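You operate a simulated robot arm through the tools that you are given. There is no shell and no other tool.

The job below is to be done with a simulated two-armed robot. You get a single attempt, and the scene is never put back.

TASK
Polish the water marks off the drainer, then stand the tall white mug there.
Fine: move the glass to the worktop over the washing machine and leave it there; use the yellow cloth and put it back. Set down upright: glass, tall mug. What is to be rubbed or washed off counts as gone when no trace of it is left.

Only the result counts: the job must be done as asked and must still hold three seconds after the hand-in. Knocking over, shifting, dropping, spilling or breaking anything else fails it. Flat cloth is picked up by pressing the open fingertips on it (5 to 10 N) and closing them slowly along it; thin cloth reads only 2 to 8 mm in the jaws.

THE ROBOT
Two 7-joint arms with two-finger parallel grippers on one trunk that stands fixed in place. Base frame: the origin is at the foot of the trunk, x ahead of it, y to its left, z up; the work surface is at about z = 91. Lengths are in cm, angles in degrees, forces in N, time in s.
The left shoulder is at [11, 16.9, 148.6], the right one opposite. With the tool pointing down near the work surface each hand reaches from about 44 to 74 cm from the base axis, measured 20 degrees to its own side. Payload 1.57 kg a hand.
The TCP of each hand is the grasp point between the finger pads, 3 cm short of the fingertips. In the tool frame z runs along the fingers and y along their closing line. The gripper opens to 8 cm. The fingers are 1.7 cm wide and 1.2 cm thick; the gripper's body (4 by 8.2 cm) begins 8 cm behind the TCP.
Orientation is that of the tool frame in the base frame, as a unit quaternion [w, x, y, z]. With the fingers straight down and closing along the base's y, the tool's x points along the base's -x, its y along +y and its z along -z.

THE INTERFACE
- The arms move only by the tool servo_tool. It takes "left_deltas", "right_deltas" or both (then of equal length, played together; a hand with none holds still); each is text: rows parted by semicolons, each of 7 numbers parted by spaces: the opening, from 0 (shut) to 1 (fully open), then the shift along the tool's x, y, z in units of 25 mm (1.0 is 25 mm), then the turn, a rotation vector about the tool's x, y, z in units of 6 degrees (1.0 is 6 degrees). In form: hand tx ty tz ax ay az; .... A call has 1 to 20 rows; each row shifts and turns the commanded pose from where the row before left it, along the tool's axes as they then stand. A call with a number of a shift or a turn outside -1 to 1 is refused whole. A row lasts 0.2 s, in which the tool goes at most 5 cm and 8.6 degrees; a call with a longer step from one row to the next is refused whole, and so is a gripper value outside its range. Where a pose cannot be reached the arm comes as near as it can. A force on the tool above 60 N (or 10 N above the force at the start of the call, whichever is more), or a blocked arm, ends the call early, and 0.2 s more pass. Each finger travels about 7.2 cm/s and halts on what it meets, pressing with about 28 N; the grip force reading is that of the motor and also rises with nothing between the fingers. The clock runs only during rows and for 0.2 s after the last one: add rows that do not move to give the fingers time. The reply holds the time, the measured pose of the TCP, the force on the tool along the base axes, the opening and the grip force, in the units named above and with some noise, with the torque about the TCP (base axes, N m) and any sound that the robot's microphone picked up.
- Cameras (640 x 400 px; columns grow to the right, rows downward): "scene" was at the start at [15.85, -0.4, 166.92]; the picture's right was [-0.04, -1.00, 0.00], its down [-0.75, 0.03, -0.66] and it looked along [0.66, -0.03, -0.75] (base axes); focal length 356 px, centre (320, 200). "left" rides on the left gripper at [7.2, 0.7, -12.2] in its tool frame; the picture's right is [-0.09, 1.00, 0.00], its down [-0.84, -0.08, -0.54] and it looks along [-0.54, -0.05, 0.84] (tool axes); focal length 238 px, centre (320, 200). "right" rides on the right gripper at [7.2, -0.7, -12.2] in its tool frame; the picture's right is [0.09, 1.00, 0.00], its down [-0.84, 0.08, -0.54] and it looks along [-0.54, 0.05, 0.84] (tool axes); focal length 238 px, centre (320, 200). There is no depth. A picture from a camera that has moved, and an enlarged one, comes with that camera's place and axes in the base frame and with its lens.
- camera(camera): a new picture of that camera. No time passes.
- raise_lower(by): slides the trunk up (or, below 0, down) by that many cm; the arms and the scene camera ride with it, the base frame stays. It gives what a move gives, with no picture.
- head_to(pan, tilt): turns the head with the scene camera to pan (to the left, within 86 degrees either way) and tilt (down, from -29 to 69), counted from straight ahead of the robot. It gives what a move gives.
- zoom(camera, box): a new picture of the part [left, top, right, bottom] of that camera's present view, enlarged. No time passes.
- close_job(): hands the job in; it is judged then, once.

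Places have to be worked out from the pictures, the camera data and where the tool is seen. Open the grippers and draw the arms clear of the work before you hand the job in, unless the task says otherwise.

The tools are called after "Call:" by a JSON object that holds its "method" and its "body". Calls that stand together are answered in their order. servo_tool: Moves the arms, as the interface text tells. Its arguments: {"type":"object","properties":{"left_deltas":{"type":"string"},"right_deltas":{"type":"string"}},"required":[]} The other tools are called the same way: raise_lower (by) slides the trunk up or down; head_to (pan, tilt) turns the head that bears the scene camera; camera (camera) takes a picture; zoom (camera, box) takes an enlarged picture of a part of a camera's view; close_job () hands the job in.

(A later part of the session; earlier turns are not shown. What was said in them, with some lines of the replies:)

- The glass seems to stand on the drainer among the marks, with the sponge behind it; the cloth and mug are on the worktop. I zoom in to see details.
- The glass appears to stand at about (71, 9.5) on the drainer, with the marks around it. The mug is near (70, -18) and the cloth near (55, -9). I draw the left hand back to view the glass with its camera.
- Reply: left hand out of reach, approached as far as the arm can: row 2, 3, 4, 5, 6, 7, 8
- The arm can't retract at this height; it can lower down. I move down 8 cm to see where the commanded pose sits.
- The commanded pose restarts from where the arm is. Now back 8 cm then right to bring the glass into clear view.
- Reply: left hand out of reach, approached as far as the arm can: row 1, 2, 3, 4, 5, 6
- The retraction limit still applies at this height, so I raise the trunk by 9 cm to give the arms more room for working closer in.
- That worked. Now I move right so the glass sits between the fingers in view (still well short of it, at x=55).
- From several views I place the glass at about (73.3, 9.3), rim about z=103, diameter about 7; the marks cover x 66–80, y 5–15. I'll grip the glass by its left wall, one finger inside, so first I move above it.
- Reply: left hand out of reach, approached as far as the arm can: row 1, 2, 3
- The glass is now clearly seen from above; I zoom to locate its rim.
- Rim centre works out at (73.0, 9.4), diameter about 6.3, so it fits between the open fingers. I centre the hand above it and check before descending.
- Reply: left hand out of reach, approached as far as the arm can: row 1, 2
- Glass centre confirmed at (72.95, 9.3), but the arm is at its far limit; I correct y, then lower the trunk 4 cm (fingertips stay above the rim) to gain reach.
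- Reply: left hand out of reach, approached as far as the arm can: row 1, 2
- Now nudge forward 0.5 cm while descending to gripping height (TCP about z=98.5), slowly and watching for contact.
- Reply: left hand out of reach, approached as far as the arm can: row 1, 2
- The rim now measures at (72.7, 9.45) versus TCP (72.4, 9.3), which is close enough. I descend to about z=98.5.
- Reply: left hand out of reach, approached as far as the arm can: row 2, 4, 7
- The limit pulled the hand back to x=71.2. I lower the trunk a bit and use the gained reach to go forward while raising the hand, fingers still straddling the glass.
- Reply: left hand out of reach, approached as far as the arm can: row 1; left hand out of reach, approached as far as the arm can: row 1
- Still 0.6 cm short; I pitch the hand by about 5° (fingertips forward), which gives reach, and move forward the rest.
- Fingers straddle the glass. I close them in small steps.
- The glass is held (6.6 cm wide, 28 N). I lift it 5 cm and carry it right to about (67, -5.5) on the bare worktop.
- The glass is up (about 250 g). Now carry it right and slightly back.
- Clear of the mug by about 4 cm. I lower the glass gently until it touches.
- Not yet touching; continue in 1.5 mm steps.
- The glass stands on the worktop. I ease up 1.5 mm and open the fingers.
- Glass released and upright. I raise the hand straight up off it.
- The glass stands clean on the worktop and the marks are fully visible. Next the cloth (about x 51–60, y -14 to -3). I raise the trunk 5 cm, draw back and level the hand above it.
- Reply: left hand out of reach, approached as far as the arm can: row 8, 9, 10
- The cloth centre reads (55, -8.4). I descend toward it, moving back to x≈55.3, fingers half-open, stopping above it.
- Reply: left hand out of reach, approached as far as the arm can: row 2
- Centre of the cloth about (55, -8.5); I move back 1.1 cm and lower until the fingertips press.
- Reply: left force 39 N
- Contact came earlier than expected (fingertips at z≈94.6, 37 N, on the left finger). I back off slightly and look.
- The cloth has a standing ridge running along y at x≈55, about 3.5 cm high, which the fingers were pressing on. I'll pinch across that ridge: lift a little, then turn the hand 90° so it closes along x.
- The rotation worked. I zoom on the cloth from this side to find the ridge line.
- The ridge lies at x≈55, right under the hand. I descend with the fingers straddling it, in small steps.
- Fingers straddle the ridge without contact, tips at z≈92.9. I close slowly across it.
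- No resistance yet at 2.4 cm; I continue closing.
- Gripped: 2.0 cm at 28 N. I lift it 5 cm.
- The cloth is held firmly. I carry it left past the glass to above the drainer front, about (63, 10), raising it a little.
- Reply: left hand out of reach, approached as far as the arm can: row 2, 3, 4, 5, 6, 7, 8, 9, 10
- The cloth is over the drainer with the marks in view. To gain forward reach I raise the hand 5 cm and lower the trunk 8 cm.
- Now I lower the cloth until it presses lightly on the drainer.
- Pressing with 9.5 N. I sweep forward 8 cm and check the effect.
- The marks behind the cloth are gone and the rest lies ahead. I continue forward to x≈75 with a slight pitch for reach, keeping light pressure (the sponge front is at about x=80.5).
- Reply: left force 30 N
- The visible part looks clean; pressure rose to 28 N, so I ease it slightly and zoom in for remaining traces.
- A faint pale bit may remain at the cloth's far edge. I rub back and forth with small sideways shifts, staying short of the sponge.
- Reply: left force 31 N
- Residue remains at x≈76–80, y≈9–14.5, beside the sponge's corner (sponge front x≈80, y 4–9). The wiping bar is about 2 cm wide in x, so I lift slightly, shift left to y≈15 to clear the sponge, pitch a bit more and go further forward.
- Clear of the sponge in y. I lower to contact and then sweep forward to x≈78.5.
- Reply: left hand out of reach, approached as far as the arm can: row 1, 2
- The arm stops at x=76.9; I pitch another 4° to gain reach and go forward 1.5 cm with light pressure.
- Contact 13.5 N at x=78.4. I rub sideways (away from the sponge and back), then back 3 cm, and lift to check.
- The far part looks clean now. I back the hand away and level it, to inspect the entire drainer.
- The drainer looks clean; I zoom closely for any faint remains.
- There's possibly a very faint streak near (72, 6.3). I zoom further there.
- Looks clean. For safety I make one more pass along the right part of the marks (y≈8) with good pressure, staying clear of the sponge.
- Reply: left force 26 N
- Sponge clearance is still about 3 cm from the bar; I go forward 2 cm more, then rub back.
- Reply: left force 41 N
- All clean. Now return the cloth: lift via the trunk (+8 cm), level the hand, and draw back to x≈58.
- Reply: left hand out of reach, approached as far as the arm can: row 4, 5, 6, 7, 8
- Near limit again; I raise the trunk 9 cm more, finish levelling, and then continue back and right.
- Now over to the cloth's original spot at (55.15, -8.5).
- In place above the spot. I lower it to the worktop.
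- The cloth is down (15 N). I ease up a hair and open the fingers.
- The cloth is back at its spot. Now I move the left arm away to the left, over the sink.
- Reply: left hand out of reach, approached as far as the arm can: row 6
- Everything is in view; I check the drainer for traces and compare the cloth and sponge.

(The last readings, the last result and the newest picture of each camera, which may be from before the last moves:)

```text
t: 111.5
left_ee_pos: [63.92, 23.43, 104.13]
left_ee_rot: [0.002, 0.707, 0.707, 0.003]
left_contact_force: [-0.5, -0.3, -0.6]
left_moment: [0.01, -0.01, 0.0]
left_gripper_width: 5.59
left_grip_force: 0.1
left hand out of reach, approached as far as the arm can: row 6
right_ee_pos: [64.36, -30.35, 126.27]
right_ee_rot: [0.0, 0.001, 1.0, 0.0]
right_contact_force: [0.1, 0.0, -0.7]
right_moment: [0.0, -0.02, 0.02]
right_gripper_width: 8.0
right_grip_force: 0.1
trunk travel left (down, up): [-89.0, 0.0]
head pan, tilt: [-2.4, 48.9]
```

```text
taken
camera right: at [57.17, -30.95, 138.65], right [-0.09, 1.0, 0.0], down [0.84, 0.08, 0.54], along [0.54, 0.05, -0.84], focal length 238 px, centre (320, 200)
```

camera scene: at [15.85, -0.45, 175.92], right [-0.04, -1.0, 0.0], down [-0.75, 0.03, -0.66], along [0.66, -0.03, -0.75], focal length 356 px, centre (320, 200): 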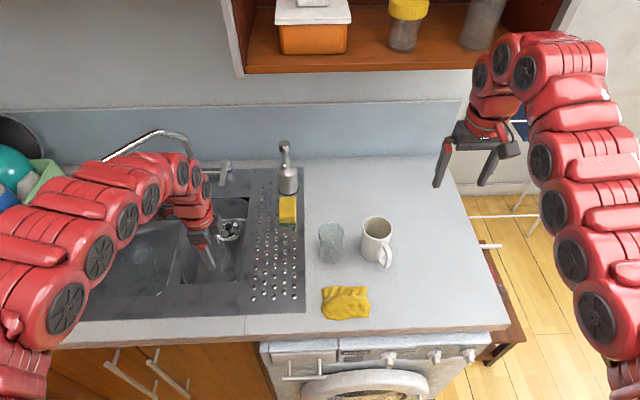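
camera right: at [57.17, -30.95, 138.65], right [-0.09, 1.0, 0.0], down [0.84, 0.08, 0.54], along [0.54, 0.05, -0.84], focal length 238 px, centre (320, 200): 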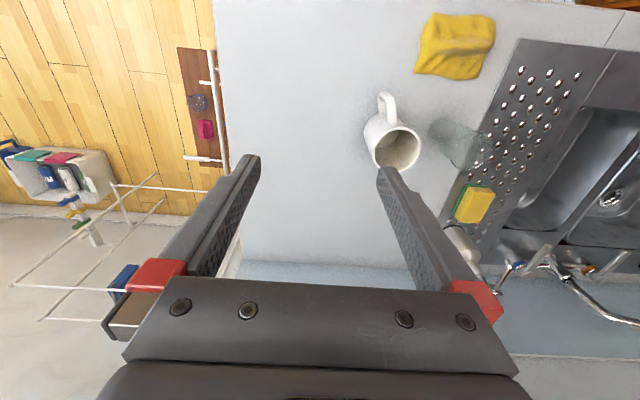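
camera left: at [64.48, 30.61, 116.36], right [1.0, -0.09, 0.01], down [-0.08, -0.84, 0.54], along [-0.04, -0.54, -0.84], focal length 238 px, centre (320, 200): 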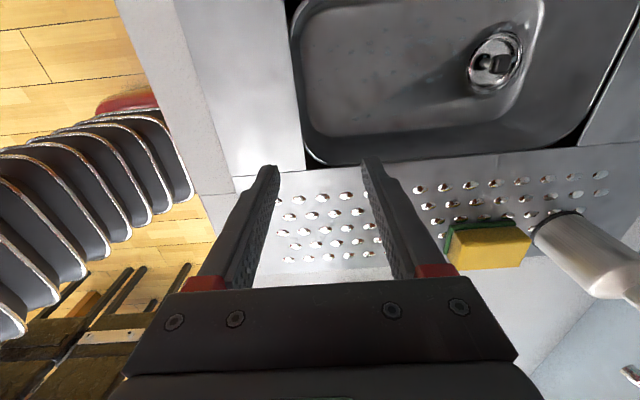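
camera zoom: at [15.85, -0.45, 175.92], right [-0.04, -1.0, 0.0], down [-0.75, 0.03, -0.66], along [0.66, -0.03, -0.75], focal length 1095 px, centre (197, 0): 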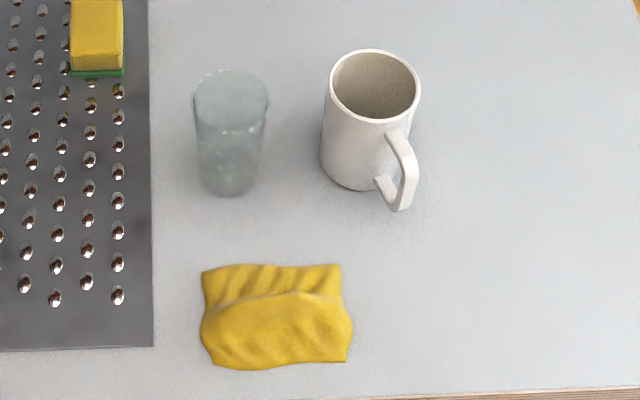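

The drainer is clean, and the sponge and cloth are in place. Now for the mug: rim centre about (70.2, -17.6), rim z≈102, handle toward the robot. I move the left hand further away and bring the right hand above the mug's right wall.

Call:
{"method": "servo_tool", "body": {"left_deltas": "0.7 0.32 0.3 -0.4 0 0 0; 0.7 0.32 0.3 -0.4 0 0 0; 0.7 0.32 0.3 -0.4 0 0 0; 0.7 0.32 0.3 -0.4 0 0 0; 0.7 0.32 0.3 -0.4 0 0 0; 0.7 0.32 0.3 -0.4 0 0 0; 0.7 0.32 0.3 -0.4 0 0 0; 0.7 0.32 0.3 -0.4 0 0 0; 0.7 0.32 0.3 -0.4 0 0 0; 0.7 0.32 0.3 -0.4 0 0 0; 0.7 0 0 0 0 0 0", "right_deltas": "1 -0.2 0.36 0.3 0 0 0; 1 -0.2 0.36 0.3 0 0 0; 1 -0.2 0.36 0.3 0 0 0; 1 -0.2 0.36 0.3 0 0 0; 1 -0.2 0.36 0.3 0 0 0; 1 -0.2 0.36 0.3 0 0 0; 1 -0.2 0.36 0.3 0 0 0; 1 -0.2 0.36 0.3 0 0 0; 1 -0.2 0.36 0.3 0 0 0; 1 -0.2 0.36 0.3 0 0 0; 1 0 0 0 0 0 0"}}

Call:
{"method": "camera", "body": {"camera": "right"}}

Call:
{"method": "camera", "body": {"camera": "scene"}}

```text
t: 113.9
left_ee_pos: [71.31, 31.35, 114.09]
left_ee_rot: [0.002, 0.707, 0.708, 0.003]
left_contact_force: [0.4, -1.0, -0.2]
left_moment: [0.01, 0.01, 0.05]
left_gripper_width: 5.63
left_grip_force: 0.0
right_ee_pos: [69.31, -21.44, 118.77]
right_ee_rot: [0.0, 0.0, 1.0, 0.0]
right_contact_force: [-1.0, -0.2, 0.3]
right_moment: [0.01, -0.01, 0.01]
right_gripper_width: 8.01
right_grip_force: 0.1
trunk travel left (down, up): [-89.0, 0.0]
head pan, tilt: [-2.4, 48.9]
```

```text
taken
camera right: at [62.13, -22.01, 131.12], right [-0.09, 1.0, 0.0], down [0.84, 0.08, 0.54], along [0.54, 0.05, -0.84], focal length 238 px, centre (320, 200)
```

right: 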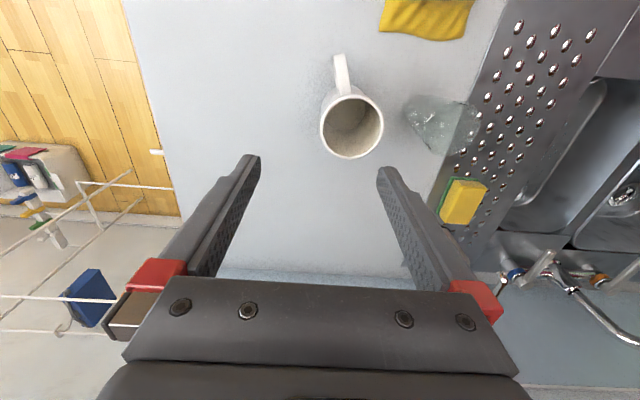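

```text
taken
camera scene: at [15.81, -0.36, 175.92], right [-0.04, -1.0, 0.0], down [-0.75, 0.03, -0.66], along [0.66, -0.03, -0.75], focal length 356 px, centre (320, 200)
```

scene: 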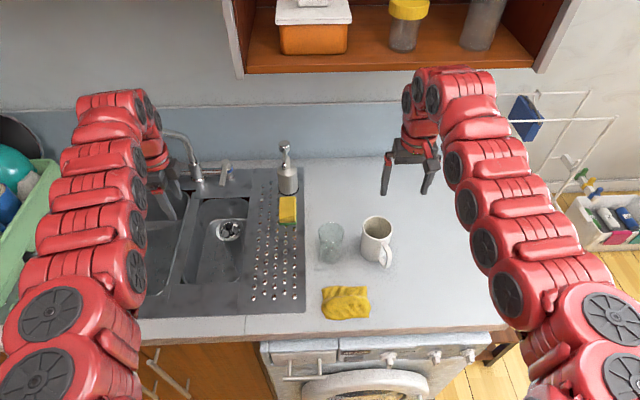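

Rim centre refines to (69.85, -17.5), diameter 7.65. I lower the trunk 9 cm (fingertips stay above the rim) and re-measure.

Call:
{"method": "raise_lower", "body": {"by": -9}}

Call:
{"method": "servo_tool", "body": {"right_deltas": "1 -0.12 0.06 0 0 0 0; 1 -0.1 0.06 0 0 0 0; 1 0 0 0 0 0 0"}}

Call:
{"method": "camera", "body": {"camera": "right"}}

Call:
{"method": "zoom", "body": {"camera": "scene", "box": [310, 120, 460, 280]}}

```text
t: 115.2
left_ee_pos: [71.24, 31.28, 105.03]
left_ee_rot: [0.002, 0.707, 0.707, 0.003]
left_contact_force: [-0.6, 0.3, 0.5]
left_moment: [-0.01, -0.03, -0.01]
left_gripper_width: 5.57
left_grip_force: 0.1
right_ee_pos: [69.29, -21.59, 109.81]
right_ee_rot: [0.0, 0.001, 1.0, 0.0]
right_contact_force: [0.1, 0.3, 0.3]
right_moment: [0.02, 0.0, 0.01]
right_gripper_width: 8.02
right_grip_force: 0.1
trunk travel left (down, up): [-80.0, 9.0]
head pan, tilt: [-2.4, 48.9]
```

```text
t: 116.0
left_ee_pos: [71.26, 31.32, 105.04]
left_ee_rot: [0.001, 0.707, 0.707, 0.002]
left_contact_force: [0.6, 0.4, -0.4]
left_moment: [0.02, 0.01, -0.01]
left_gripper_width: 5.59
left_grip_force: 0.1
right_ee_pos: [69.93, -21.2, 109.68]
right_ee_rot: [0.0, 0.0, 1.0, 0.0]
right_contact_force: [-0.6, 0.4, -0.6]
right_moment: [0.01, 0.01, 0.0]
right_gripper_width: 8.0
right_grip_force: 0.0
trunk travel left (down, up): [-80.0, 9.0]
head pan, tilt: [-2.4, 48.9]
```

```text
taken
camera right: at [62.74, -21.79, 122.0], right [-0.09, 1.0, 0.0], down [0.84, 0.08, 0.54], along [0.54, 0.05, -0.84], focal length 238 px, centre (320, 200)
```

right: 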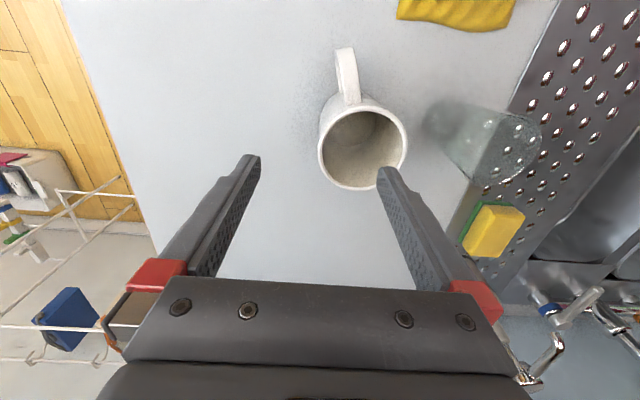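

```text
2.50 times, centred on (385, 200) of scene
camera zoom: at [15.85, -0.42, 166.92], right [-0.04, -1.0, 0.0], down [-0.75, 0.03, -0.66], along [0.66, -0.03, -0.75], focal length 890 px, centre (158, 200)
```

zoom: 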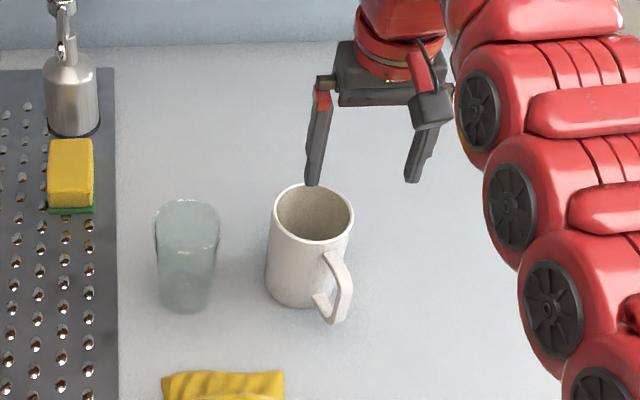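

Wall centre is at y≈-21.1, matching the TCP (69.9, -21.2). I descend with one finger inside and one outside the mug.

Call:
{"method": "servo_tool", "body": {"right_deltas": "1 0 0 0.4 0 0 0; 1 0 0 0.4 0 0 0; 1 0 0 0.4 0 0 0; 1 0 0 0.4 0 0 0; 1 0 0 0.4 0 0 0; 1 0 0 0.4 0 0 0; 1 0 0 0.4 0 0 0; 1 0 0 0.4 0 0 0; 1 0 0 0.4 0 0 0; 1 0 0 0.4 0 0 0; 1 0 0 0 0 0 0"}}

Call:
{"method": "camera", "body": {"camera": "right"}}

Call:
{"method": "zoom", "body": {"camera": "scene", "box": [310, 120, 460, 280]}}

```text
t: 118.4
left_ee_pos: [71.2, 31.36, 105.02]
left_ee_rot: [0.002, 0.707, 0.708, 0.003]
left_contact_force: [0.5, -0.5, 0.6]
left_moment: [0.02, -0.01, 0.01]
left_gripper_width: 5.59
left_grip_force: 0.2
right_ee_pos: [69.84, -21.23, 99.89]
right_ee_rot: [0.0, 0.001, 1.0, 0.001]
right_contact_force: [0.7, -0.6, 0.1]
right_moment: [0.0, 0.03, 0.02]
right_gripper_width: 8.01
right_grip_force: 0.1
trunk travel left (down, up): [-80.0, 9.0]
head pan, tilt: [-2.4, 48.9]
```

```text
taken
camera right: at [62.78, -21.74, 112.2], right [-0.09, 1.0, 0.0], down [0.84, 0.08, 0.54], along [0.54, 0.05, -0.84], focal length 238 px, centre (320, 200)
```

right: 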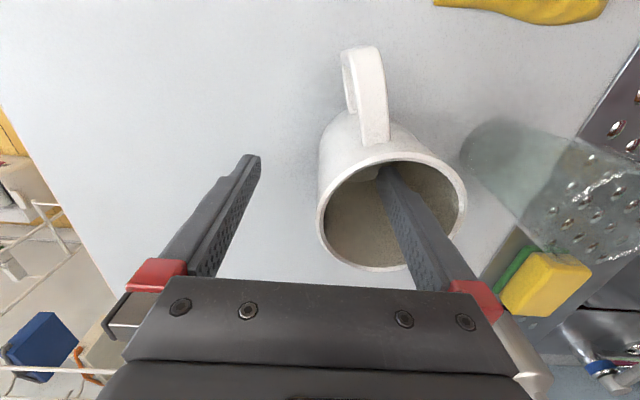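

```text
2.50 times, centred on (385, 200) of scene
camera zoom: at [15.84, -0.4, 166.92], right [-0.04, -1.0, 0.0], down [-0.75, 0.03, -0.66], along [0.66, -0.03, -0.75], focal length 890 px, centre (158, 200)
```

zoom: 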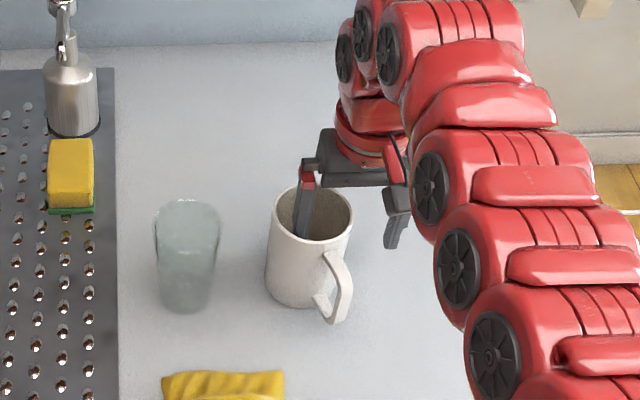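

One finger is inside, one outside. I close slowly on the wall.

Call:
{"method": "servo_tool", "body": {"right_deltas": "0.9 0 0 0 0 0 0; 0.8 0 0 0 0 0 0; 0.7 0 0 0 0 0 0; 0.6 0 0 0 0 0 0; 0.5 0 0 0 0 0 0; 0.4 0 0 0 0 0 0; 0.3 0 0 0 0 0 0; 0.2 0 0 0 0 0 0; 0.15 0 0 0 0 0 0; 0.1 0 0 0 0 0 0; 0.05 0 0 0 0 0 0; 0 0 0 0 0 0 0; 0 0 0 0 0 0 0; 0 0 0 0 0 0 0"}}

Call:
{"method": "camera", "body": {"camera": "right"}}

```text
t: 121.4
left_ee_pos: [71.18, 31.19, 105.1]
left_ee_rot: [0.003, 0.707, 0.707, 0.003]
left_contact_force: [-0.2, -0.4, -0.1]
left_moment: [-0.05, 0.02, 0.02]
left_gripper_width: 5.59
left_grip_force: 0.1
right_ee_pos: [69.83, -21.27, 100.09]
right_ee_rot: [0.001, 0.001, 1.0, 0.0]
right_contact_force: [0.6, -0.3, 7.4]
right_moment: [0.55, 0.1, -0.07]
right_gripper_width: 0.34
right_grip_force: 24.5
trunk travel left (down, up): [-80.0, 9.0]
head pan, tilt: [-2.4, 48.9]
```

```text
taken
camera right: at [62.73, -21.74, 112.26], right [-0.09, 1.0, 0.0], down [0.84, 0.08, 0.54], along [0.54, 0.05, -0.84], focal length 238 px, centre (320, 200)
```

right: 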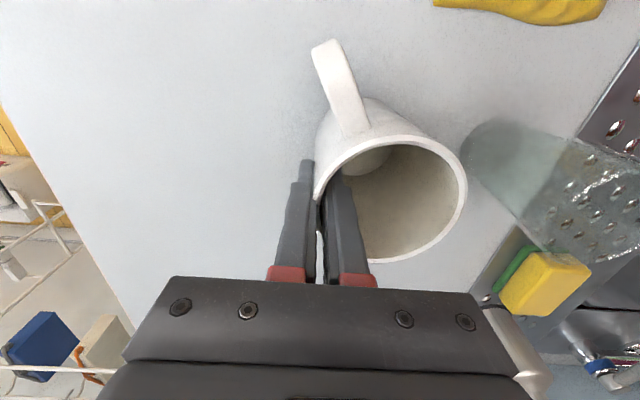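

Gripped (wall 3.4 mm, 25 N). I lift a little and check how it hangs.

Call:
{"method": "servo_tool", "body": {"right_deltas": "0 0 0 -0.2 0 0 0; 0 0 0 -0.2 0 0 0; 0 0 0 -0.3 0 0 0; 0 0 0 -0.3 0 0 0; 0 0 0 0 0 0 0; 0 0 0 0 0 0 0"}}

Call:
{"method": "camera", "body": {"camera": "right"}}

Call:
{"method": "zoom", "body": {"camera": "scene", "box": [310, 120, 460, 280]}}

```text
t: 122.8
left_ee_pos: [71.27, 31.24, 105.01]
left_ee_rot: [0.003, 0.707, 0.707, 0.003]
left_contact_force: [0.0, -0.9, 0.1]
left_moment: [0.02, -0.01, -0.01]
left_gripper_width: 5.61
left_grip_force: 0.0
right_ee_pos: [69.94, -21.17, 102.25]
right_ee_rot: [0.0, -0.001, 1.0, 0.0]
right_contact_force: [-0.1, -0.2, -3.3]
right_moment: [-0.07, -0.04, 0.0]
right_gripper_width: 0.37
right_grip_force: 24.9
trunk travel left (down, up): [-80.0, 9.0]
head pan, tilt: [-2.4, 48.9]
```

```text
taken
camera right: at [62.77, -21.72, 114.62], right [-0.09, 1.0, 0.0], down [0.84, 0.08, 0.54], along [0.54, 0.05, -0.84], focal length 238 px, centre (320, 200)
```

right: 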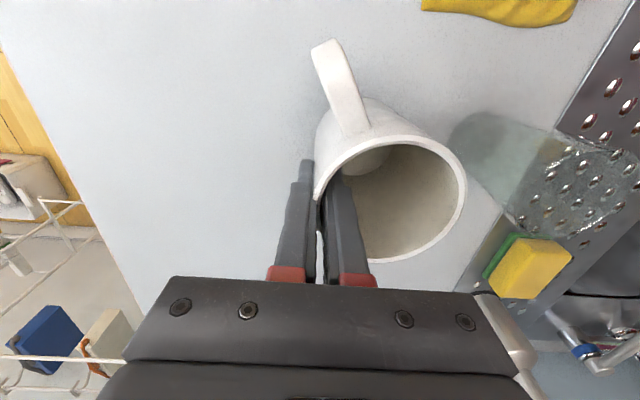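

```text
2.50 times, centred on (385, 200) of scene
camera zoom: at [15.92, -0.42, 166.91], right [-0.04, -1.0, 0.0], down [-0.75, 0.03, -0.66], along [0.66, -0.03, -0.75], focal length 890 px, centre (158, 200)
```

zoom: 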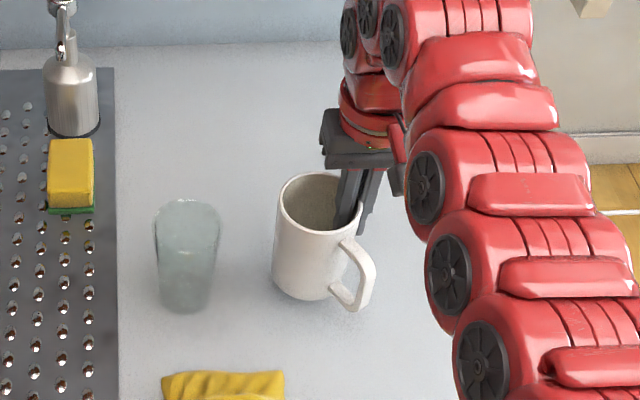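

The mug is held (about 3.3 N), with slight yaw. I lift it high (bottom well above the glass) before crossing.

Call:
{"method": "servo_tool", "body": {"right_deltas": "0 0 0 -0.45 0 0 0; 0 0 0 -0.45 0 0 0; 0 0 0 -0.45 0 0 0; 0 0.05 0 -0.45 0 0 0; 0 0.05 0 -0.45 0 0 0; 0 0.1 0 -0.45 0 0 0; 0 0.1 0 -0.45 0 0 0; 0 0.1 0 -0.45 0 0 0; 0 0.1 0 -0.45 0 0 0; 0 0.1 0 -0.45 0 0 0; 0 0.1 0 -0.45 0 0 0; 0 0.1 0 -0.45 0 0 0; 0 0 0 0 0 0 0"}}

Call:
{"method": "camera", "body": {"camera": "scene"}}

Call:
{"method": "camera", "body": {"camera": "right"}}

```text
t: 125.6
left_ee_pos: [71.35, 31.28, 105.0]
left_ee_rot: [0.002, 0.707, 0.707, 0.003]
left_contact_force: [-0.2, 0.4, 0.0]
left_moment: [-0.01, 0.0, -0.03]
left_gripper_width: 5.61
left_grip_force: 0.0
right_ee_pos: [67.89, -21.23, 115.65]
right_ee_rot: [0.0, 0.001, 1.0, 0.0]
right_contact_force: [0.1, -0.5, -2.6]
right_moment: [-0.08, -0.01, 0.0]
right_gripper_width: 0.34
right_grip_force: 24.4
trunk travel left (down, up): [-80.0, 9.0]
head pan, tilt: [-2.4, 48.9]
```

```text
taken
camera scene: at [15.93, -0.41, 166.91], right [-0.04, -1.0, 0.0], down [-0.75, 0.03, -0.66], along [0.66, -0.03, -0.75], focal length 356 px, centre (320, 200)
```

scene: 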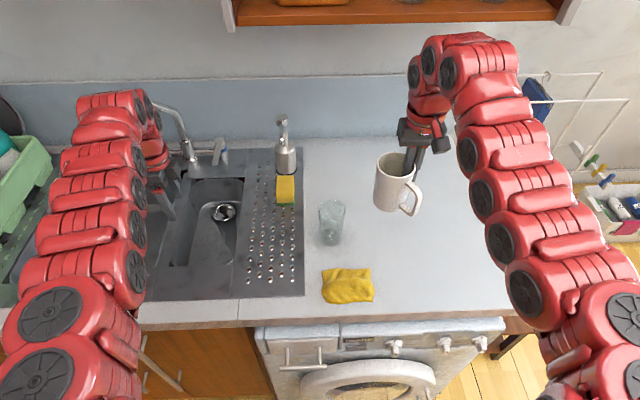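

```text
taken
camera right: at [60.79, -21.78, 127.94], right [-0.09, 1.0, 0.0], down [0.84, 0.08, 0.54], along [0.54, 0.05, -0.84], focal length 238 px, centre (320, 200)
```

right: 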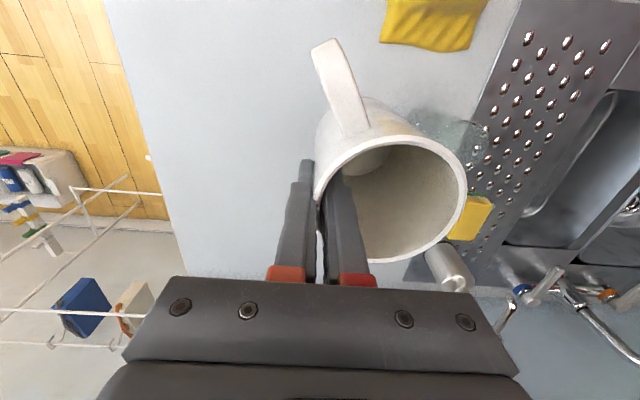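

Bottom of the mug is at about z=106.7, well above the glass. I carry it left to above the drainer at TCP (65, 5.3).

Call:
{"method": "servo_tool", "body": {"right_deltas": "0 0.077 0.7 0 0 0 0; 0 0.077 0.7 0 0 0 0; 0 0.077 0.7 0 0 0 0; 0 0.077 0.7 0 0 0 0; 0 0.077 0.7 0 0 0 0; 0 0.077 0.7 0 0 0 0; 0 0.077 0.7 0 0 0 0; 0 0.077 0.7 0 0 0 0; 0 0.077 0.7 0 0 0 0; 0 0.077 0.7 0 0 0 0; 0 0.077 0.7 0 0 0 0; 0 0.077 0.7 0 0 0 0; 0 0.077 0.7 0 0 0 0; 0 0.077 0.7 0 0 0 0; 0 0.077 0.7 0 0 0 0; 0 0 0 0 0 0 0; 0 0 0 0 0 0 0"}}

Call:
{"method": "camera", "body": {"camera": "scene"}}

Call:
{"method": "camera", "body": {"camera": "right"}}

Call:
{"method": "camera", "body": {"camera": "left"}}

```text
t: 129.2
left_ee_pos: [71.17, 31.36, 105.03]
left_ee_rot: [0.003, 0.707, 0.708, 0.004]
left_contact_force: [-0.3, -0.5, 0.2]
left_moment: [0.0, 0.02, 0.01]
left_gripper_width: 5.6
left_grip_force: 0.2
right_ee_pos: [65.01, 5.12, 115.67]
right_ee_rot: [0.0, 0.001, 1.0, 0.0]
right_contact_force: [1.1, -0.7, -2.6]
right_moment: [-0.08, -0.05, -0.04]
right_gripper_width: 0.41
right_grip_force: 24.8
trunk travel left (down, up): [-80.0, 9.0]
head pan, tilt: [-2.4, 48.9]
```

```text
taken
camera scene: at [15.89, -0.38, 166.91], right [-0.04, -1.0, 0.0], down [-0.75, 0.03, -0.66], along [0.66, -0.03, -0.75], focal length 356 px, centre (320, 200)
```

scene: 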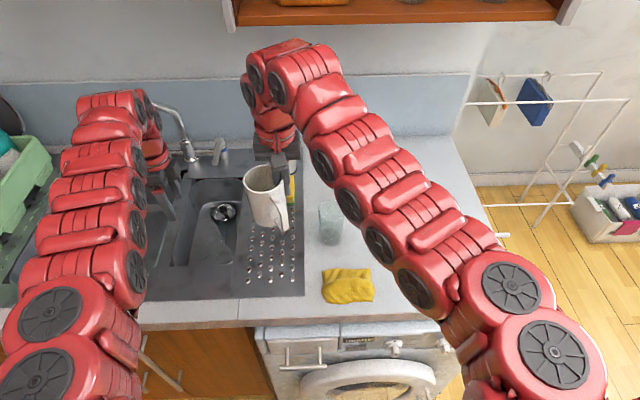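

```text
taken
camera right: at [57.93, 4.59, 127.98], right [-0.09, 1.0, 0.0], down [0.84, 0.08, 0.54], along [0.54, 0.05, -0.84], focal length 238 px, centre (320, 200)
```

right: 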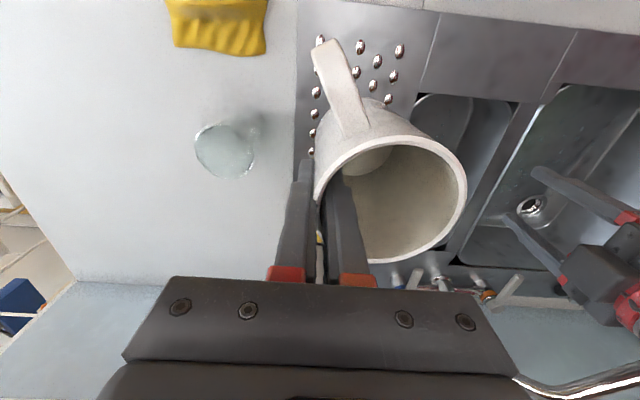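

```text
taken
camera left: at [71.88, 38.45, 117.26], right [1.0, -0.09, 0.01], down [-0.08, -0.84, 0.54], along [-0.04, -0.54, -0.84], focal length 238 px, centre (320, 200)
```

left: 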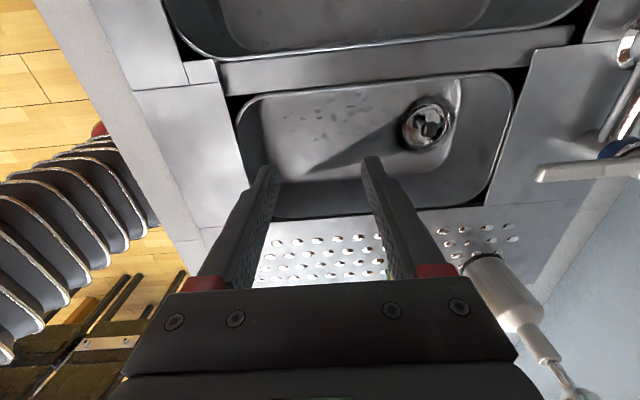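

The mug hangs nearly upright above the drainer at about (64.6, 8.7). I lower it to just above the surface.

Call:
{"method": "servo_tool", "body": {"right_deltas": "0 0 0 0.48 0 0 0; 0 0 0 0.48 0 0 0; 0 0 0 0.48 0 0 0; 0 0 0 0.48 0 0 0; 0 0 0 0.48 0 0 0; 0 0 0 0.48 0 0 0; 0 0 0 0.48 0 0 0; 0 0 0 0.48 0 0 0; 0 0 0 0.48 0 0 0; 0 0 0 0.48 0 0 0; 0 0 0 0.4 0 0 0; 0 0 0 0.3 0 0 0; 0 0 0 0 0 0 0; 0 0 0 0 0 0 0"}}

Call:
{"method": "camera", "body": {"camera": "left"}}

Call:
{"method": "zoom", "body": {"camera": "scene", "box": [220, 170, 340, 300]}}

```text
t: 132.2
left_ee_pos: [71.25, 31.29, 105.11]
left_ee_rot: [0.002, 0.707, 0.707, 0.003]
left_contact_force: [-0.8, 0.7, -0.5]
left_moment: [-0.01, 0.03, 0.0]
left_gripper_width: 5.59
left_grip_force: 0.0
right_ee_pos: [64.98, 5.07, 102.01]
right_ee_rot: [0.0, 0.0, 1.0, 0.001]
right_contact_force: [0.5, 0.4, -3.4]
right_moment: [-0.09, -0.03, 0.01]
right_gripper_width: 0.36
right_grip_force: 24.1
trunk travel left (down, up): [-80.0, 9.0]
head pan, tilt: [-2.4, 48.9]
```

```text
taken
camera left: at [71.89, 38.45, 117.27], right [1.0, -0.09, 0.01], down [-0.08, -0.84, 0.54], along [-0.04, -0.54, -0.84], focal length 238 px, centre (320, 200)
```

left: 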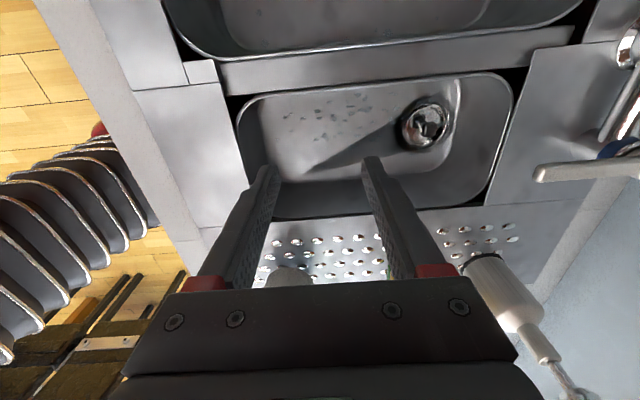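

```text
3.08 times, centred on (280, 235) of scene
camera zoom: at [15.9, -0.39, 166.91], right [-0.04, -1.0, 0.0], down [-0.75, 0.03, -0.66], along [0.66, -0.03, -0.75], focal length 1095 px, centre (443, 92)
```

zoom: 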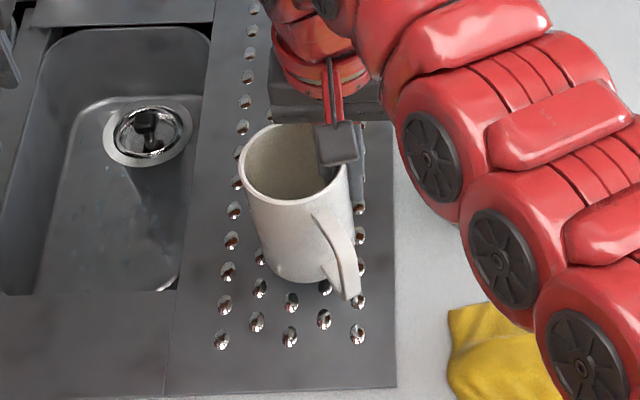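

Good spot within the stud field. I lower in fine steps to contact.

Call:
{"method": "servo_tool", "body": {"right_deltas": "0 0 0 0.15 0 0 0; 0 0 0 0.15 0 0 0; 0 0 0 0.1 0 0 0; 0 0 0 0 0 0 0; 0 0 0 0 0 0 0"}}

Call:
{"method": "servo_tool", "body": {"right_deltas": "0 0 0 0.06 0 0 0; 0 0 0 0.06 0 0 0; 0 0 0 0 0 0 0; 0 0 0 0 0 0 0"}}

```text
t: 133.4
left_ee_pos: [71.36, 31.32, 105.09]
left_ee_rot: [0.001, 0.707, 0.707, 0.003]
left_contact_force: [-1.2, -0.3, 0.3]
left_moment: [-0.02, 0.02, -0.01]
left_gripper_width: 5.6
left_grip_force: 0.1
right_ee_pos: [65.01, 4.95, 100.94]
right_ee_rot: [0.0, 0.0, 1.0, 0.0]
right_contact_force: [-0.5, 1.3, -3.3]
right_moment: [-0.08, -0.02, 0.02]
right_gripper_width: 0.34
right_grip_force: 24.2
trunk travel left (down, up): [-80.0, 9.0]
head pan, tilt: [-2.4, 48.9]
```

```text
t: 134.4
left_ee_pos: [71.28, 31.47, 104.99]
left_ee_rot: [0.001, 0.707, 0.707, 0.003]
left_contact_force: [-0.4, 0.5, 0.0]
left_moment: [0.0, 0.03, 0.03]
left_gripper_width: 5.57
left_grip_force: 0.0
right_ee_pos: [65.12, 5.04, 100.67]
right_ee_rot: [0.0, 0.001, 1.0, 0.0]
right_contact_force: [0.6, -0.4, -2.6]
right_moment: [-0.11, -0.05, 0.01]
right_gripper_width: 0.37
right_grip_force: 24.4
trunk travel left (down, up): [-80.0, 9.0]
head pan, tilt: [-2.4, 48.9]
```

Call:
{"method": "servo_tool", "body": {"right_deltas": "0 0 0 0.06 0 0 0; 0 0 0 0.06 0 0 0; 0 0 0 0 0 0 0; 0 0 0 0 0 0 0"}}

Call:
{"method": "servo_tool", "body": {"right_deltas": "0 0 0 0.06 0 0 0; 0 0 0 0 0 0 0; 0 0 0 0 0 0 0"}}

```text
t: 135.4
left_ee_pos: [71.27, 31.35, 104.93]
left_ee_rot: [0.002, 0.707, 0.707, 0.003]
left_contact_force: [0.1, -0.3, -0.8]
left_moment: [0.0, 0.01, 0.0]
left_gripper_width: 5.59
left_grip_force: 0.0
right_ee_pos: [65.06, 5.11, 100.4]
right_ee_rot: [0.0, 0.001, 1.0, 0.0]
right_contact_force: [0.8, 0.7, -3.4]
right_moment: [-0.09, -0.02, 0.0]
right_gripper_width: 0.37
right_grip_force: 24.5
trunk travel left (down, up): [-80.0, 9.0]
head pan, tilt: [-2.4, 48.9]
```

```text
t: 136.2
left_ee_pos: [71.21, 31.34, 105.01]
left_ee_rot: [0.003, 0.708, 0.707, 0.004]
left_contact_force: [0.2, 0.2, -1.0]
left_moment: [-0.02, -0.03, 0.01]
left_gripper_width: 5.61
left_grip_force: 0.1
right_ee_pos: [64.98, 5.07, 100.25]
right_ee_rot: [0.0, 0.001, 1.0, 0.0]
right_contact_force: [0.2, 0.6, 3.0]
right_moment: [0.23, 0.05, -0.02]
right_gripper_width: 0.35
right_grip_force: 24.5
trunk travel left (down, up): [-80.0, 9.0]
head pan, tilt: [-2.4, 48.9]
```

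Contact made. I press a touch more and open the fingers to half.

Call:
{"method": "servo_tool", "body": {"right_deltas": "0 0 0 0.06 0 0 0; 0 0 0 0 0 0 0; 0.08 0 0 0 0 0 0; 0.12 0 0 0 0 0 0; 0.2 0 0 0 0 0 0; 0.3 0 0 0 0 0 0; 0.4 0 0 0 0 0 0; 0.5 0 0 0 0 0 0; 0.5 0 0 0 0 0 0; 0.5 0 0 0 0 0 0"}}

Call:
{"method": "camera", "body": {"camera": "right"}}

Call:
{"method": "zoom", "body": {"camera": "scene", "box": [220, 170, 340, 300]}}

```text
t: 138.4
left_ee_pos: [71.29, 31.3, 105.07]
left_ee_rot: [0.002, 0.707, 0.707, 0.004]
left_contact_force: [0.6, -0.5, 0.2]
left_moment: [-0.01, -0.03, 0.01]
left_gripper_width: 5.61
left_grip_force: 0.1
right_ee_pos: [65.01, 5.09, 100.02]
right_ee_rot: [0.0, 0.001, 1.0, 0.0]
right_contact_force: [0.0, 0.4, 0.6]
right_moment: [0.0, 0.02, -0.03]
right_gripper_width: 4.0
right_grip_force: 0.0
trunk travel left (down, up): [-80.0, 9.0]
head pan, tilt: [-2.4, 48.9]
```

```text
taken
camera right: at [57.91, 4.54, 112.33], right [-0.09, 1.0, 0.0], down [0.84, 0.08, 0.54], along [0.54, 0.05, -0.84], focal length 238 px, centre (320, 200)
```

right: 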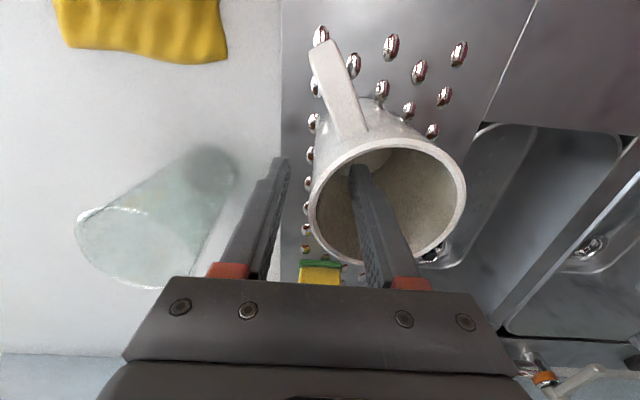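

```text
3.08 times, centred on (280, 235) of scene
camera zoom: at [15.86, -0.39, 166.92], right [-0.04, -1.0, 0.0], down [-0.75, 0.03, -0.66], along [0.66, -0.03, -0.75], focal length 1095 px, centre (443, 92)
```

zoom: 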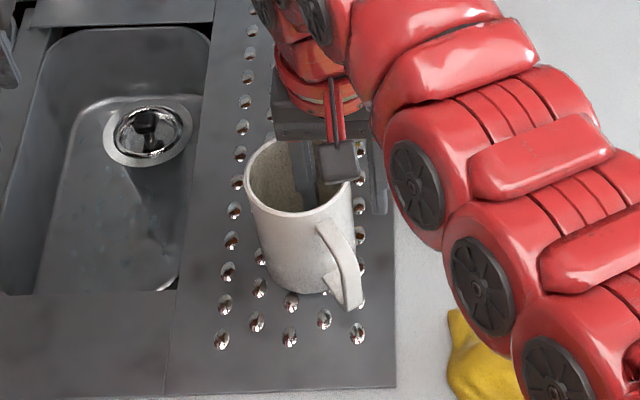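

The mug stands upright on the drainer. I withdraw the right hand straight up.

Call:
{"method": "servo_tool", "body": {"right_deltas": "0.5 0 0 -0.3 0 0 0; 0.5 0 0 -0.4 0 0 0; 0.5 0 0 -0.4 0 0 0; 0.5 0 0 -0.4 0 0 0; 0.5 0 0 -0.4 0 0 0; 0.5 0 0 -0.4 0 0 0; 0.5 0 0 -0.4 0 0 0; 0.5 0 0 -0.4 0 0 0; 0.5 0 0 -0.4 0 0 0; 0.5 0 0 -0.4 0 0 0; 0.5 0 0 -0.4 0 0 0; 0.5 0 0 -0.4 0 0 0; 0.5 0 0 -0.4 0 0 0; 0.5 0 0 -0.4 0 0 0; 0.5 0 0 -0.4 0 0 0; 0.5 0 0 0 0 0 0"}}

Call:
{"method": "camera", "body": {"camera": "right"}}

```text
t: 141.8
left_ee_pos: [71.3, 31.29, 105.2]
left_ee_rot: [0.002, 0.707, 0.707, 0.003]
left_contact_force: [0.4, 0.9, 0.2]
left_moment: [-0.01, 0.04, -0.01]
left_gripper_width: 5.57
left_grip_force: 0.0
right_ee_pos: [64.9, 5.19, 114.81]
right_ee_rot: [0.0, 0.0, 1.0, 0.0]
right_contact_force: [-1.0, 0.0, 0.1]
right_moment: [0.0, 0.0, 0.01]
right_gripper_width: 3.99
right_grip_force: 0.0
trunk travel left (down, up): [-80.0, 9.0]
head pan, tilt: [-2.4, 48.9]
```

```text
taken
camera right: at [57.79, 4.61, 127.13], right [-0.09, 1.0, 0.0], down [0.84, 0.08, 0.54], along [0.54, 0.05, -0.84], focal length 238 px, centre (320, 200)
```

right: 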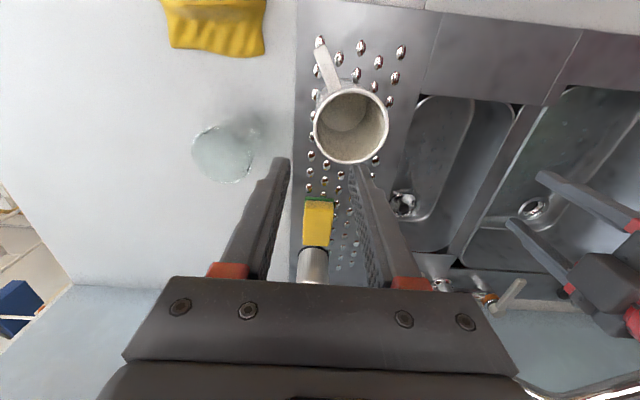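

Clear of the mug. I move the right hand back over to its own side at this height and open the grippers.

Call:
{"method": "servo_tool", "body": {"right_deltas": "0.7 0 -0.74 -0.05 0 0 0; 0.8 0 -0.74 -0.05 0 0 0; 0.9 0 -0.74 -0.05 0 0 0; 1 0 -0.74 -0.05 0 0 0; 1 0 -0.74 0 0 0 0; 1 0 -0.74 0 0 0 0; 1 0 -0.74 0 0 0 0; 1 0 -0.74 0 0 0 0; 1 0 -0.74 0 0 0 0; 1 0 -0.74 0 0 0 0; 1 0 -0.74 0 0 0 0; 1 0 -0.74 0 0 0 0; 1 0 -0.74 0 0 0 0; 1 0 -0.74 0 0 0 0; 1 0 -0.74 0 0 0 0; 1 0 -0.74 0 0 0 0; 1 0 -0.74 0 0 0 0; 1 0 -0.74 0 0 0 0; 1 0 -0.74 0 0 0 0; 1 0 0 0 0 0 0", "left_deltas": "0.8 0 0 0 0 0 0; 0.9 0 0 0 0 0 0; 1 0 0 0 0 0 0; 1 0 0 -0.2 0 0 0; 1 0 0 -0.2 0 0 0; 1 0 0 -0.2 0 0 0; 1 0 0 -0.2 0 0 0; 1 0 0 -0.2 0 0 0; 1 0 0 0 0 0 0; 1 0 0 0 0 0 0; 1 0 0 0 0 0 0; 1 0 0 0 0 0 0; 1 0 0 0 0 0 0; 1 0 0 0 0 0 0; 1 0 0 0 0 0 0; 1 0 0 0 0 0 0; 1 0 0 0 0 0 0; 1 0 0 0 0 0 0; 1 0 0 0 0 0 0; 1 0 0 0 0 0 0"}}

Call:
{"method": "camera", "body": {"camera": "scene"}}

Call:
{"method": "zoom", "body": {"camera": "scene", "box": [230, 170, 330, 310]}}

Call:
{"method": "zoom", "body": {"camera": "scene", "box": [300, 180, 420, 310]}}

Call:
{"method": "camera", "body": {"camera": "right"}}

Call:
{"method": "camera", "body": {"camera": "left"}}

```text
t: 146.0
left_ee_pos: [71.27, 31.35, 107.48]
left_ee_rot: [0.003, 0.707, 0.707, 0.002]
left_contact_force: [-1.0, 0.8, 0.6]
left_moment: [-0.02, 0.0, 0.0]
left_gripper_width: 7.99
left_grip_force: 0.0
right_ee_pos: [64.95, -30.0, 115.36]
right_ee_rot: [0.0, 0.001, 1.0, 0.0]
right_contact_force: [0.6, -0.2, -0.8]
right_moment: [-0.02, -0.01, -0.01]
right_gripper_width: 8.01
right_grip_force: 0.0
trunk travel left (down, up): [-80.0, 9.0]
head pan, tilt: [-2.4, 48.9]
```

```text
taken
camera scene: at [15.86, -0.37, 166.92], right [-0.04, -1.0, 0.0], down [-0.75, 0.03, -0.66], along [0.66, -0.03, -0.75], focal length 356 px, centre (320, 200)
```

scene: 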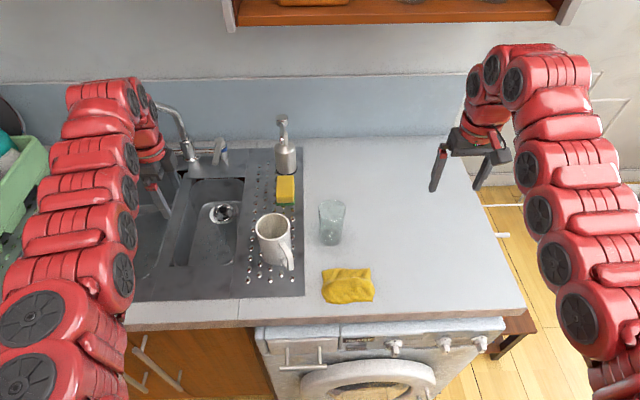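

```text
2.86 times, centred on (280, 240) of scene
camera zoom: at [15.86, -0.37, 166.92], right [-0.04, -1.0, 0.0], down [-0.75, 0.03, -0.66], along [0.66, -0.03, -0.75], focal length 1017 px, centre (434, 86)
```

zoom: 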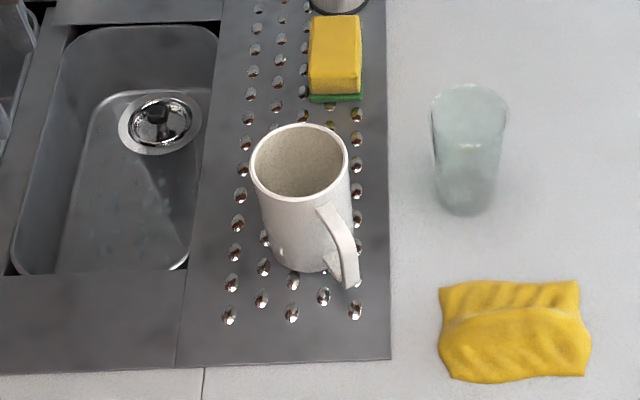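

```text
3.08 times, centred on (360, 245) of scene
camera zoom: at [15.86, -0.37, 166.92], right [-0.04, -1.0, 0.0], down [-0.75, 0.03, -0.66], along [0.66, -0.03, -0.75], focal length 1095 px, centre (197, 62)
```

zoom: 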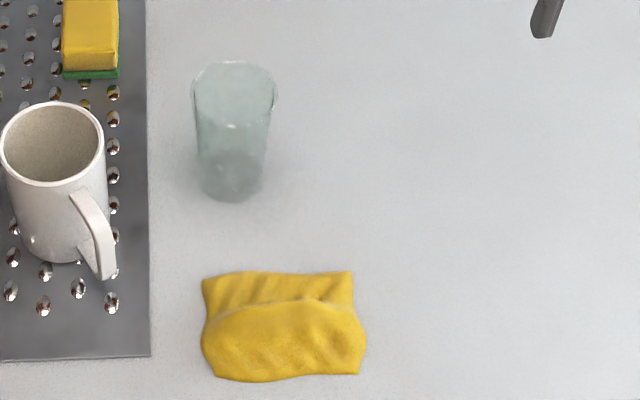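

```text
taken
camera right: at [57.83, -30.71, 127.71], right [-0.09, 1.0, 0.0], down [0.84, 0.08, 0.54], along [0.54, 0.05, -0.84], focal length 238 px, centre (320, 200)
```

right: 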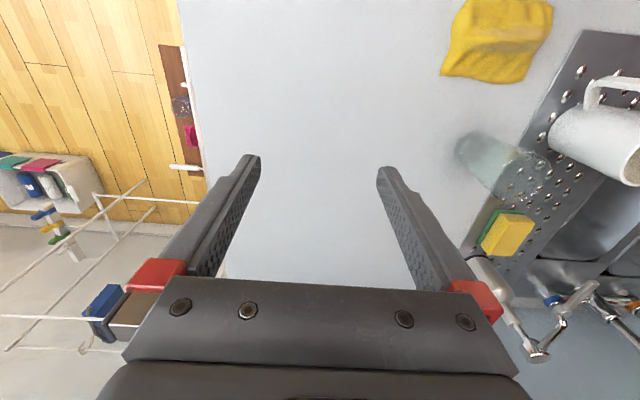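

```text
taken
camera left: at [71.83, 38.48, 119.72], right [1.0, -0.09, 0.01], down [-0.08, -0.84, 0.54], along [-0.04, -0.54, -0.84], focal length 238 px, centre (320, 200)
```

left: 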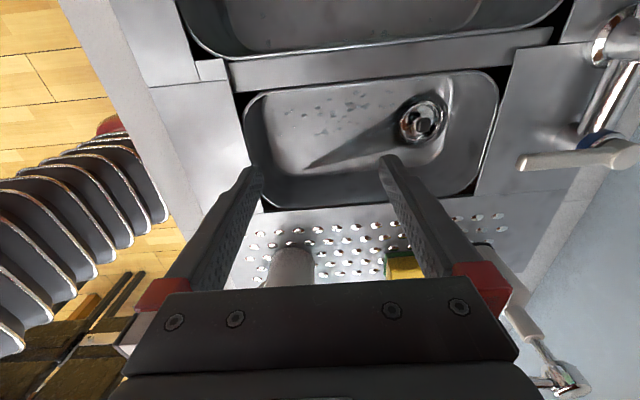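

The mug is upright on the clean drainer and the glass is upright on the worktop over the washing machine. The cloth is back at its original spot, the sponge hasn't moved, and both hands are open and clear. I hand the job in.

Call:
{"method": "close_job", "body": {}}

```text
The job is handed in.
```

The water marks are polished off the drainer, and the tall white mug is standing on it, upright. I handed the job in; the call returned no verdict.

- **Drainer:** after several passes with the yellow cloth, close-up pictures showed no trace of the marks. The spot by the sponge took extra passes.
- **Glass:** it stands upright on the worktop over the washing machine, between the drainer and the spot where the mug was.
- **Cloth:** it is back where it started, and its corners match the first picture.
- **Everything else:** the sponge is where it was, and nothing else was knocked over or moved that I could see. Both grippers are open and clear of the work.
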